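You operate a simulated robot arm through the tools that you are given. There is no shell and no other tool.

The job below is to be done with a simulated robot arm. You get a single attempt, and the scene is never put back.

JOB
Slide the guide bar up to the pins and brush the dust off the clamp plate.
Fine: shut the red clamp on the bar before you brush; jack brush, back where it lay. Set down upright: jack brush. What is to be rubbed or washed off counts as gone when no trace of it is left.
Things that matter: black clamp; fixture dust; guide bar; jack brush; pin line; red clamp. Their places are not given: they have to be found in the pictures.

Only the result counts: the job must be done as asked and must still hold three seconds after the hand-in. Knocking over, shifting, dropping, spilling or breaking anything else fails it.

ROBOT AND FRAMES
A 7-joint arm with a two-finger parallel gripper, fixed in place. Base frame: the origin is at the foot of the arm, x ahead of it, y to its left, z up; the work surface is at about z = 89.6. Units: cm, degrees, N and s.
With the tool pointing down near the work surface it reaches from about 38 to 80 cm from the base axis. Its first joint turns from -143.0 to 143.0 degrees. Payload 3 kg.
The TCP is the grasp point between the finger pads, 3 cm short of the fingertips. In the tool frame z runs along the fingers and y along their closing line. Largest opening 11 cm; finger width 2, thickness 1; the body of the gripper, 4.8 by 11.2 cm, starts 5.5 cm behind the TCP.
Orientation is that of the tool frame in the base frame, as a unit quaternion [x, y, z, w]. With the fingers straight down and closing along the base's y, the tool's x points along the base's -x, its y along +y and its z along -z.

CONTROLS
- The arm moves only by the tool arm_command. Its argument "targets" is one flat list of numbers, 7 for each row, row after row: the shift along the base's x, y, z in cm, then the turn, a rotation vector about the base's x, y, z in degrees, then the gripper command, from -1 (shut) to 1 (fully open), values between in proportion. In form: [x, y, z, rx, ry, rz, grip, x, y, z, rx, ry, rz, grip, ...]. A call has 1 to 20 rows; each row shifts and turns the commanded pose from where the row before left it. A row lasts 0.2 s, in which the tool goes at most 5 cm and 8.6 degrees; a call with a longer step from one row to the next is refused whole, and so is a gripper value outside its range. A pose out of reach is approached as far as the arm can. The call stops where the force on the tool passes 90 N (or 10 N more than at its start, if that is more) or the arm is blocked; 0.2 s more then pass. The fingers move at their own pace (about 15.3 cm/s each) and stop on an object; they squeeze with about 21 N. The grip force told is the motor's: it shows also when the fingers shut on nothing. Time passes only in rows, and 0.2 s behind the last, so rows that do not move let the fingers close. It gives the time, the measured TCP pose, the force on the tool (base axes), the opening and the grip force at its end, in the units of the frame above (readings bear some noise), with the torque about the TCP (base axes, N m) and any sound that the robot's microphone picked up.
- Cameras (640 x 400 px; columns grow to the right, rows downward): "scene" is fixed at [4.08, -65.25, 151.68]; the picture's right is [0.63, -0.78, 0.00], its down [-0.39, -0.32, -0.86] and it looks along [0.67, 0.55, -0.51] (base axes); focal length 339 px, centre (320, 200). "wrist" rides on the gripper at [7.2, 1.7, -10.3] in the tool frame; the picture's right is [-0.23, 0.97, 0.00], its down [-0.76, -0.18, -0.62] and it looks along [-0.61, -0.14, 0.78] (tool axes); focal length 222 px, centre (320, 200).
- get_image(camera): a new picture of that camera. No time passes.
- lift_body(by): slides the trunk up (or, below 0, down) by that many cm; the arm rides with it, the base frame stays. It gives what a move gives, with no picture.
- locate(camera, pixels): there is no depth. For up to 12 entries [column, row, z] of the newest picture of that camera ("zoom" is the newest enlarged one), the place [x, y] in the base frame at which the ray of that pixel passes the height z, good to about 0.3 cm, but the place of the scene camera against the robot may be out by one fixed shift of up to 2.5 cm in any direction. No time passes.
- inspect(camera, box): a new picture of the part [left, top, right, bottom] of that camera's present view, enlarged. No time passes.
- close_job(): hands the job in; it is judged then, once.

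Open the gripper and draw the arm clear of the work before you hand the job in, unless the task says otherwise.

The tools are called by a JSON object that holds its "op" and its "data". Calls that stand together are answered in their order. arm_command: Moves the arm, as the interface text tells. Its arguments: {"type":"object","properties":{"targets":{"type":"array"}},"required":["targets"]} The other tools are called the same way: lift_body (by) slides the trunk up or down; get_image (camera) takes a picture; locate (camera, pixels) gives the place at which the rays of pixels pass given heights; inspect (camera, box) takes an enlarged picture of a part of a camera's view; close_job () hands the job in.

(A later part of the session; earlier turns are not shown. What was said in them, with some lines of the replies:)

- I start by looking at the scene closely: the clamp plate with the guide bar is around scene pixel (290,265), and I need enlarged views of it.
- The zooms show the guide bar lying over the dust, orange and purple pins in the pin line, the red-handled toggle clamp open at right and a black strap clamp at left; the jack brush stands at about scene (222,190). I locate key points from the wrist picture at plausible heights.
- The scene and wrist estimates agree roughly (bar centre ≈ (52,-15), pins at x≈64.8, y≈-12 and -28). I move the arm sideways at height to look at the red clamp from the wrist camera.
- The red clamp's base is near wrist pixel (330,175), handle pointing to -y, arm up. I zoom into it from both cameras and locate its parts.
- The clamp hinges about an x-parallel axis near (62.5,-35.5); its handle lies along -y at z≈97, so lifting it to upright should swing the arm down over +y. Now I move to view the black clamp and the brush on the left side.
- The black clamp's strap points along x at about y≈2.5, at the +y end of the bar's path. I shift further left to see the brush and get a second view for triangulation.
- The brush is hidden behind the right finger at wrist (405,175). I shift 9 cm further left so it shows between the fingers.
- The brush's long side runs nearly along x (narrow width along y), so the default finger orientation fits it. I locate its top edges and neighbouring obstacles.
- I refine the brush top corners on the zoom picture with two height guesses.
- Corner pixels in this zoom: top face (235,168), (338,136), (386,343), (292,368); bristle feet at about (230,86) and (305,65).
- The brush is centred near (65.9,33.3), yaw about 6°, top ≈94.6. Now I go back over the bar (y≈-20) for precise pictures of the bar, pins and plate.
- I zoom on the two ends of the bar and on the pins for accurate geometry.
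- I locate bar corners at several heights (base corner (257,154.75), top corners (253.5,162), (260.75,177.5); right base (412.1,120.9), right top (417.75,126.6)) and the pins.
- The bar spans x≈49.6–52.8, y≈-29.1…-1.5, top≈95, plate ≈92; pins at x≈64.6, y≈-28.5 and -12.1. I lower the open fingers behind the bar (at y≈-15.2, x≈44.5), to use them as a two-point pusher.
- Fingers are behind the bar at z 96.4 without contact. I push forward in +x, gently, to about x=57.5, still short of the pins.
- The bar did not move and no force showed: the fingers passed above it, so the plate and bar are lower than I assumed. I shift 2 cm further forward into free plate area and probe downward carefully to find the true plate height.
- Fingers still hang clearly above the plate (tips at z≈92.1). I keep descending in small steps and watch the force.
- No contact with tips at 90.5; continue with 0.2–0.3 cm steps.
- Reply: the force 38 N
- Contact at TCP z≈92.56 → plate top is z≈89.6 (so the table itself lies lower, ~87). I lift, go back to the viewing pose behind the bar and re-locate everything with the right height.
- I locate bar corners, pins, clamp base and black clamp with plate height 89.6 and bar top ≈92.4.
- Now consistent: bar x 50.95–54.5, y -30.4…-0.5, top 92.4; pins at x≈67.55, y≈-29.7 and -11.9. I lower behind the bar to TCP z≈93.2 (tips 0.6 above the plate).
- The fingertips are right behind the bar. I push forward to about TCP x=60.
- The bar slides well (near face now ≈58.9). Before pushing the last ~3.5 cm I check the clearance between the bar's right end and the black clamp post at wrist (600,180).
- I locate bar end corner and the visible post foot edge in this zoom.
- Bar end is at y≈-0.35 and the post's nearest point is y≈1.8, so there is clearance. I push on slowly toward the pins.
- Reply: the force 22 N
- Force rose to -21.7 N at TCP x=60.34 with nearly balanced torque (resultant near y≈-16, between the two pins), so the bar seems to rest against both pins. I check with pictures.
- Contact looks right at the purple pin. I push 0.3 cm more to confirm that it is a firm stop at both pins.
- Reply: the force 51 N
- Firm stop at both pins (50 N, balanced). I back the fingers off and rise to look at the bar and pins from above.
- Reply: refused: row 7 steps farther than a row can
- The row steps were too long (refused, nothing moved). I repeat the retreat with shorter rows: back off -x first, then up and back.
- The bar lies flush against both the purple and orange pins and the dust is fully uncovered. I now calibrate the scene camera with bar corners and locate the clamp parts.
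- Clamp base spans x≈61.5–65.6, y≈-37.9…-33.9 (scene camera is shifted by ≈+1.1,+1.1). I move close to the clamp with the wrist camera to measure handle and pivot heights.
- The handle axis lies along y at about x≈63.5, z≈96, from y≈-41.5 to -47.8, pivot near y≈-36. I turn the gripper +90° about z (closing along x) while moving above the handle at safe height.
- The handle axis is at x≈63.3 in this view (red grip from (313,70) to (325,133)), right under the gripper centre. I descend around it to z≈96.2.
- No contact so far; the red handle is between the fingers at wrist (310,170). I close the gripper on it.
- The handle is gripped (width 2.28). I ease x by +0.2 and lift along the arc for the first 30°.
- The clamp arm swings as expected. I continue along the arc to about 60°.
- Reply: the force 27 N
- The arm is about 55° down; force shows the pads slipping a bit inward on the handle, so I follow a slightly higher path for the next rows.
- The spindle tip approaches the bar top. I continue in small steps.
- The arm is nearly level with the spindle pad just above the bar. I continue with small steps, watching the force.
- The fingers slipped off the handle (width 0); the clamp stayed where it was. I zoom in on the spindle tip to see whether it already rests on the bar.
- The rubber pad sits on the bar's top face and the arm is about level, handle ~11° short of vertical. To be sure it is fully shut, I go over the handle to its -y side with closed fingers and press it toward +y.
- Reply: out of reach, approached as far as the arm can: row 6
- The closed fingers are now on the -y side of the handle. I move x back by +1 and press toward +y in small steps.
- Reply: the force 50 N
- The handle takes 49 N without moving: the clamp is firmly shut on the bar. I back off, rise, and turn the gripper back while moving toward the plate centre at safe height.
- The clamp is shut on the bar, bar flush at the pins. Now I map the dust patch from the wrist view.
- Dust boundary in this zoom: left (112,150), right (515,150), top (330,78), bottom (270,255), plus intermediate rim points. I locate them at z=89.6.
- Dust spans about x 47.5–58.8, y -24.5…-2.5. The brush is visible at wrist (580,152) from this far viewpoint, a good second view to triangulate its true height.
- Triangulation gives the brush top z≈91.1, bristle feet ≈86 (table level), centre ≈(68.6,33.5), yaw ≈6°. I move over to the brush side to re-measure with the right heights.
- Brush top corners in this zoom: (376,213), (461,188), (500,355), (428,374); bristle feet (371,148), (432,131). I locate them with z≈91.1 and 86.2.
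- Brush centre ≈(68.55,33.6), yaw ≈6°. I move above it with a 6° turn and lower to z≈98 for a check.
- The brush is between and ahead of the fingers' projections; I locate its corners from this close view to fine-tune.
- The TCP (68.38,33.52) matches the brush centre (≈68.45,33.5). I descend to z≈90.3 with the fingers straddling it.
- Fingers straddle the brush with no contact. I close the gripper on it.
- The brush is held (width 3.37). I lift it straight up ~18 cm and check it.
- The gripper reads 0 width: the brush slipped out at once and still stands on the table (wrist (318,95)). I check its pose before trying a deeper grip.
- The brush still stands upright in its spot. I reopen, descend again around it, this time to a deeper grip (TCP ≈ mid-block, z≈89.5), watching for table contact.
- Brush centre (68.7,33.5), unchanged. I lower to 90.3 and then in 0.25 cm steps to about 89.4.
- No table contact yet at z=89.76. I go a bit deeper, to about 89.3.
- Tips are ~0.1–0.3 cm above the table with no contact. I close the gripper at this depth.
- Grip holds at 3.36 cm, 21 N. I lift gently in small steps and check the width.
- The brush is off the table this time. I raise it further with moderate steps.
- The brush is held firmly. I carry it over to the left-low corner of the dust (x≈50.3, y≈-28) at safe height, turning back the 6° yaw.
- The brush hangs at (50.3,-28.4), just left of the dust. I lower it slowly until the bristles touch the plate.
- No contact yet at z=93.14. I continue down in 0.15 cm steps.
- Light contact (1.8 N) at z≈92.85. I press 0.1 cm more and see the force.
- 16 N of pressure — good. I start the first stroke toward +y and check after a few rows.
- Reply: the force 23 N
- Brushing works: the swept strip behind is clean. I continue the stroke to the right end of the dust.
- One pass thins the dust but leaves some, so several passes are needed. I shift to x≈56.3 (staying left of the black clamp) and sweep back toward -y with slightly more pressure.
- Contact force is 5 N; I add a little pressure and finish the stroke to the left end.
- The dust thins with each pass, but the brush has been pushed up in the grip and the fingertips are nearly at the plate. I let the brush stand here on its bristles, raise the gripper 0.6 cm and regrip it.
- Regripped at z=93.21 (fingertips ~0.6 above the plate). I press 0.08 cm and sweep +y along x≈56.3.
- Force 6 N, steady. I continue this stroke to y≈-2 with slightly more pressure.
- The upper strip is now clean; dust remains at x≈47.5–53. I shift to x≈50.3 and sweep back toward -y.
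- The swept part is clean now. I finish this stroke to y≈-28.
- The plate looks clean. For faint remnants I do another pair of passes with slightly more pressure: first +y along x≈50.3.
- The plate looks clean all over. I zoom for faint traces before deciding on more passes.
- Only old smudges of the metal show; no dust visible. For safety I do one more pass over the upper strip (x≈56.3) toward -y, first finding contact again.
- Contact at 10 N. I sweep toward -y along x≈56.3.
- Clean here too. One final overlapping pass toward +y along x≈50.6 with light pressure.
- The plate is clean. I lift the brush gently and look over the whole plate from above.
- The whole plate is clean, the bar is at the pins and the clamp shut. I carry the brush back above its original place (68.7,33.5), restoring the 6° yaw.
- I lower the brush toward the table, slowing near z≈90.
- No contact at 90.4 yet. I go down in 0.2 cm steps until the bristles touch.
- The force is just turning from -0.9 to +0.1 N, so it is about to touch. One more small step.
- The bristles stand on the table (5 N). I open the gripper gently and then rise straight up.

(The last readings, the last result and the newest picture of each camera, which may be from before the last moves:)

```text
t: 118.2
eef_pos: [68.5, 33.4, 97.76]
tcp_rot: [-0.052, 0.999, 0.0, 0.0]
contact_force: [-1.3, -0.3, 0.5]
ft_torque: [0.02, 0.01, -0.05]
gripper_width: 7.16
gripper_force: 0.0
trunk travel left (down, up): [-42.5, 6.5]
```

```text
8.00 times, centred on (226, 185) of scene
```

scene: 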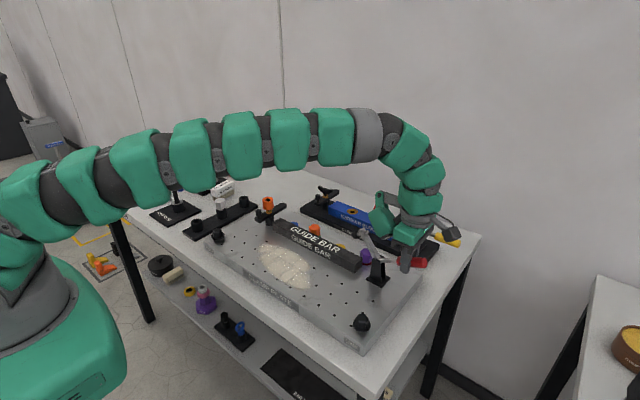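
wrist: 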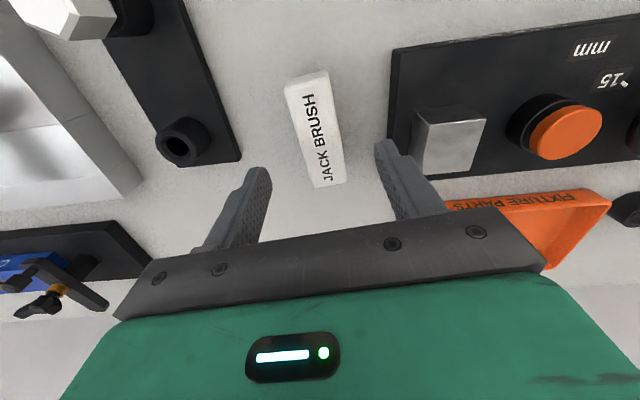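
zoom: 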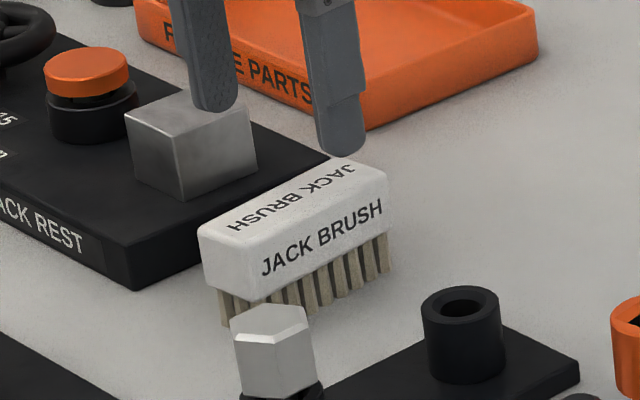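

The brush stands upright in its original place (corners match the earlier picture within ~3 zoom pixels). I rise, undo the yaw and draw the arm back to look at the plate once more.

{"op": "arm_command", "data": {"targets": [0, 0, 4.5, 0, 0, 0, 0.3, 0, 0, 4.5, 0, 0, 0, 0.3, 0, 0, 4.5, 0, 0, 0, 0.3, 0, 0, 4.5, 0, 0, 0, 0.5, -3, -3, 2, 0, 0, -1, 0.5, -3, -3.5, 1, 0, 0, -1, 0.5, -3, -3.5, 0, 0, 0, -1, 1, -3, -3.5, 0, 0, 0, -1, 1, -3, -3.5, 0, 0, 0, -1, 1, -3, -3.5, 0, 0, 0, -1, 1, -3, -4, 0, 0, 0, 0, 1, -2, -4, 0, 0, 0, 0, 1, 0, -4.5, 0, 0, 0, 0, 1, 0, -4.5, 0, 0, 0, 0, 1, 0, -4.5, 0, 0, 0, 0, 1, 0, -4.5, 0, 0, 0, 0, 1, 0, 0, 0, 0, 0, 0, 1]}}

{"op": "get_image", "data": {"camera": "wrist"}}

{"op": "get_image", "data": {"camera": "scene"}}

{"op": "inspect", "data": {"camera": "wrist", "box": [200, 70, 440, 220]}}

{"op": "inspect", "data": {"camera": "scene", "box": [220, 200, 412, 320]}}

```text
t: 121.8
eef_pos: [45.57, -13.22, 118.91]
tcp_rot: [-0.001, 1.0, 0.0, 0.0]
contact_force: [0.5, 0.3, 0.1]
ft_torque: [0.02, 0.0, 0.02]
gripper_width: 11.02
gripper_force: 0.0
trunk travel left (down, up): [-42.5, 6.5]
```

```text
taken
```

wrist: 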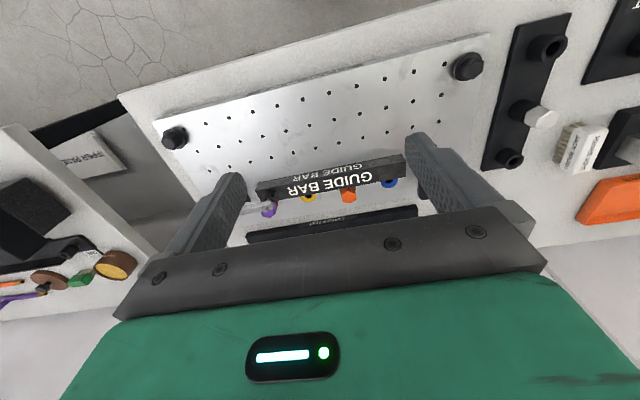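

```text
taken
```

scene: 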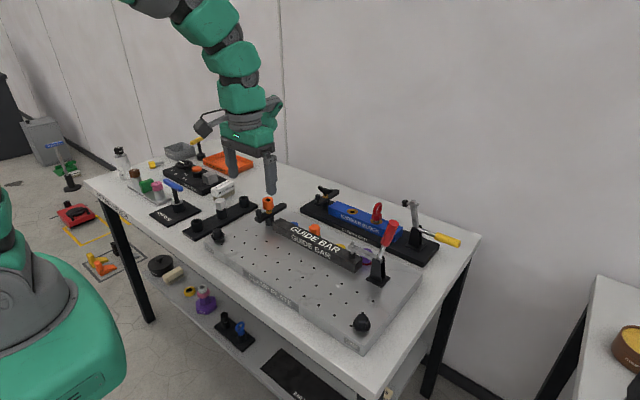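

```text
2.67 times, centred on (320, 145) of wrist
```

zoom: 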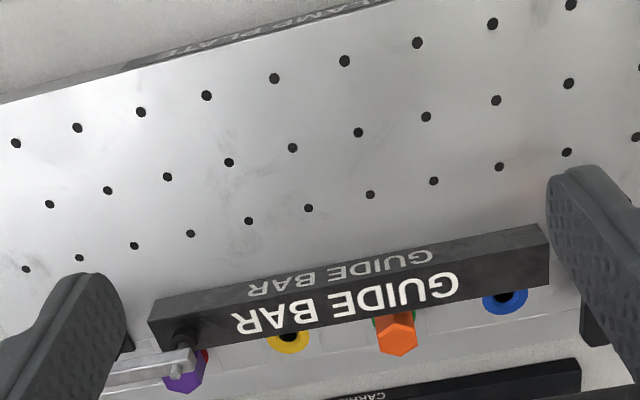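

```text
3.33 times, centred on (316, 260) of scene
```

zoom: 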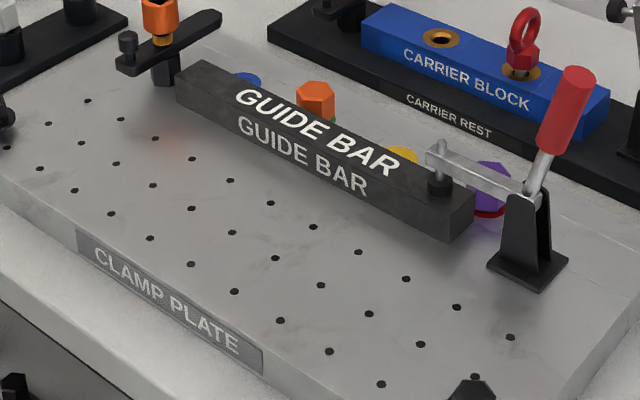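

Everything looks right: plate clean, clamp shut, brush back. I do a last close check of bar-to-pin contact and of the brush position.

{"op": "inspect", "data": {"camera": "wrist", "box": [240, 150, 400, 250]}}

{"op": "inspect", "data": {"camera": "scene", "box": [284, 210, 396, 280]}}

{"op": "locate", "data": {"camera": "wrist", "pixels": [[255, 186, 92.4], [261, 201, 92.4], [400, 154, 92.4], [406, 173, 92.4]]}}

```text
4.00 times, centred on (320, 200) of wrist
```

zoom: 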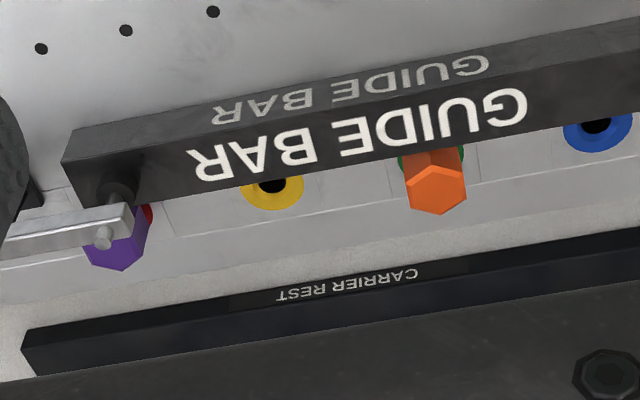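

```text
5.71 times, centred on (340, 245) of scene
```

zoom: 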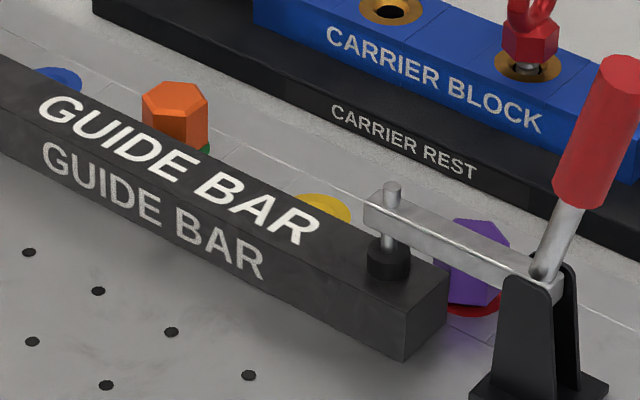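

```text
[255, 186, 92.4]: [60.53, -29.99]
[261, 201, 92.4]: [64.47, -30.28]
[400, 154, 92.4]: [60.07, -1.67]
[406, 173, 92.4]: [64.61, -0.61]
```

I zoom further at both pins to be sure there is no gap.

{"op": "inspect", "data": {"camera": "wrist", "box": [328, 176, 376, 206]}}

{"op": "inspect", "data": {"camera": "wrist", "box": [248, 186, 296, 216]}}

{"op": "inspect", "data": {"camera": "scene", "box": [300, 220, 332, 240]}}

{"op": "inspect", "data": {"camera": "scene", "box": [346, 240, 394, 270]}}

```text
13.33 times, centred on (352, 191) of wrist
```

zoom: 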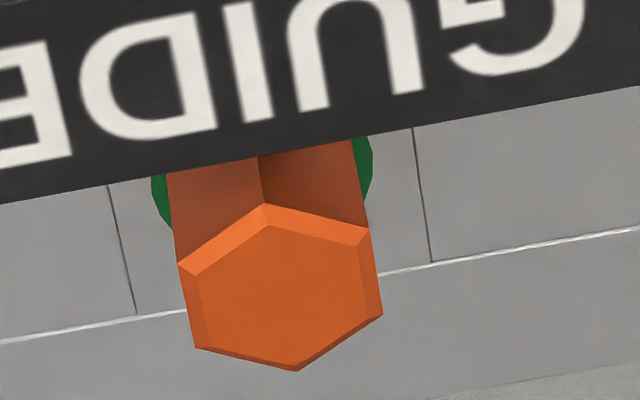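

```text
13.33 times, centred on (272, 201) of wrist
```

zoom: 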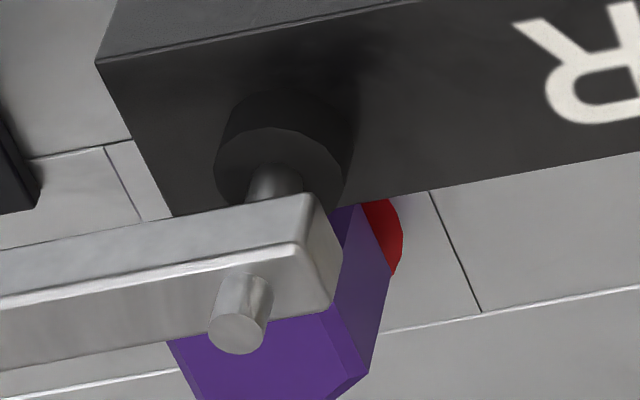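

```text
16.00 times, centred on (316, 230) of scene
```

zoom: 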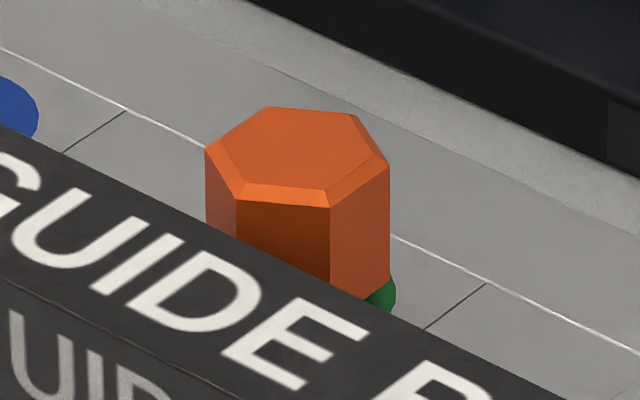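

```text
13.33 times, centred on (370, 255) of scene
```

zoom: 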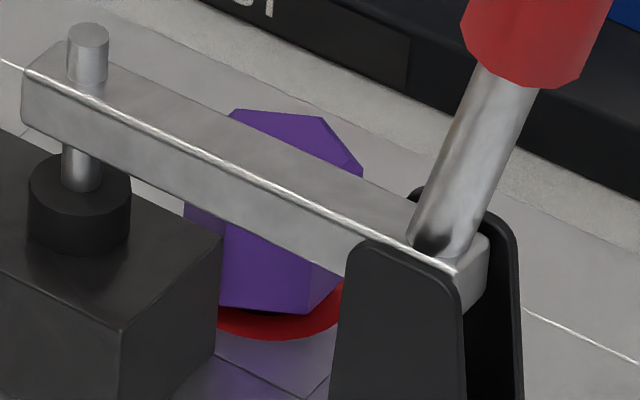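

The pins' near vertices meet the bar edge in all views. I verify the numbers by locating the bar's far top edge and the orange pin vertex.

{"op": "locate", "data": {"camera": "wrist", "pixels": [[255.5, 190.75, 92.4], [258.75, 182.5, 89.6], [328, 191.2, 92.4], [347.9, 187.6, 92.4], [376, 182.5, 92.4], [347.9, 191.3, 93.3], [347.9, 191.3, 93.8], [339.4, 190, 89.7], [355.9, 188, 89.7], [302, 198, 92.4], [308, 196, 89.7], [271, 206, 93.3]]}}

```text
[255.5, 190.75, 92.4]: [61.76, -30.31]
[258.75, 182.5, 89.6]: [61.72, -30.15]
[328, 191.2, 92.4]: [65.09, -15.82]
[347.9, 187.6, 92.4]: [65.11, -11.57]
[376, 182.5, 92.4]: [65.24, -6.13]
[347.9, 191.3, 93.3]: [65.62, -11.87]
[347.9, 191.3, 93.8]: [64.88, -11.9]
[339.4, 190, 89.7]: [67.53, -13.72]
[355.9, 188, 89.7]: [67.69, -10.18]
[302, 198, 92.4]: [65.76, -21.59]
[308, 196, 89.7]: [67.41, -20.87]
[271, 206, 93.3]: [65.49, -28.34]
```

The bar sits at the same pixels as right after the push (far corner ≈(362.6,257.9)), firm against both pins. The red clamp is shut on it, no dust is left, and the brush stands upright in its old place. The gripper is open and about 30 cm above the plate, so I hand the job in.

{"op": "close_job", "data": {}}

```text
The job is handed in.
```

The job is handed in. I don't have the judge's verdict, only my own last pictures and readings.

- **Guide bar:** It is pushed up against the orange and purple pins. At the end of the push it met a firm, even stop at about 50 N. The pictures could not rule out a gap of a few millimetres there. It had not moved since when I last checked.
- **Red clamp:** It was shut on the bar before any brushing. The handle did not move when I pressed it with about 49 N.
- **Dust:** I made several overlapping passes over the whole patch. The last close-ups show bare metal with only old smudges.
- **Jack brush:** It stands upright where it lay, within a few tenths of a centimetre. My first grip on it slipped as I lifted, but it stayed standing in its spot.
- **Black clamp and everything else:** I saw nothing else knocked or shifted. The gripper is open, about 30 cm above the plate.
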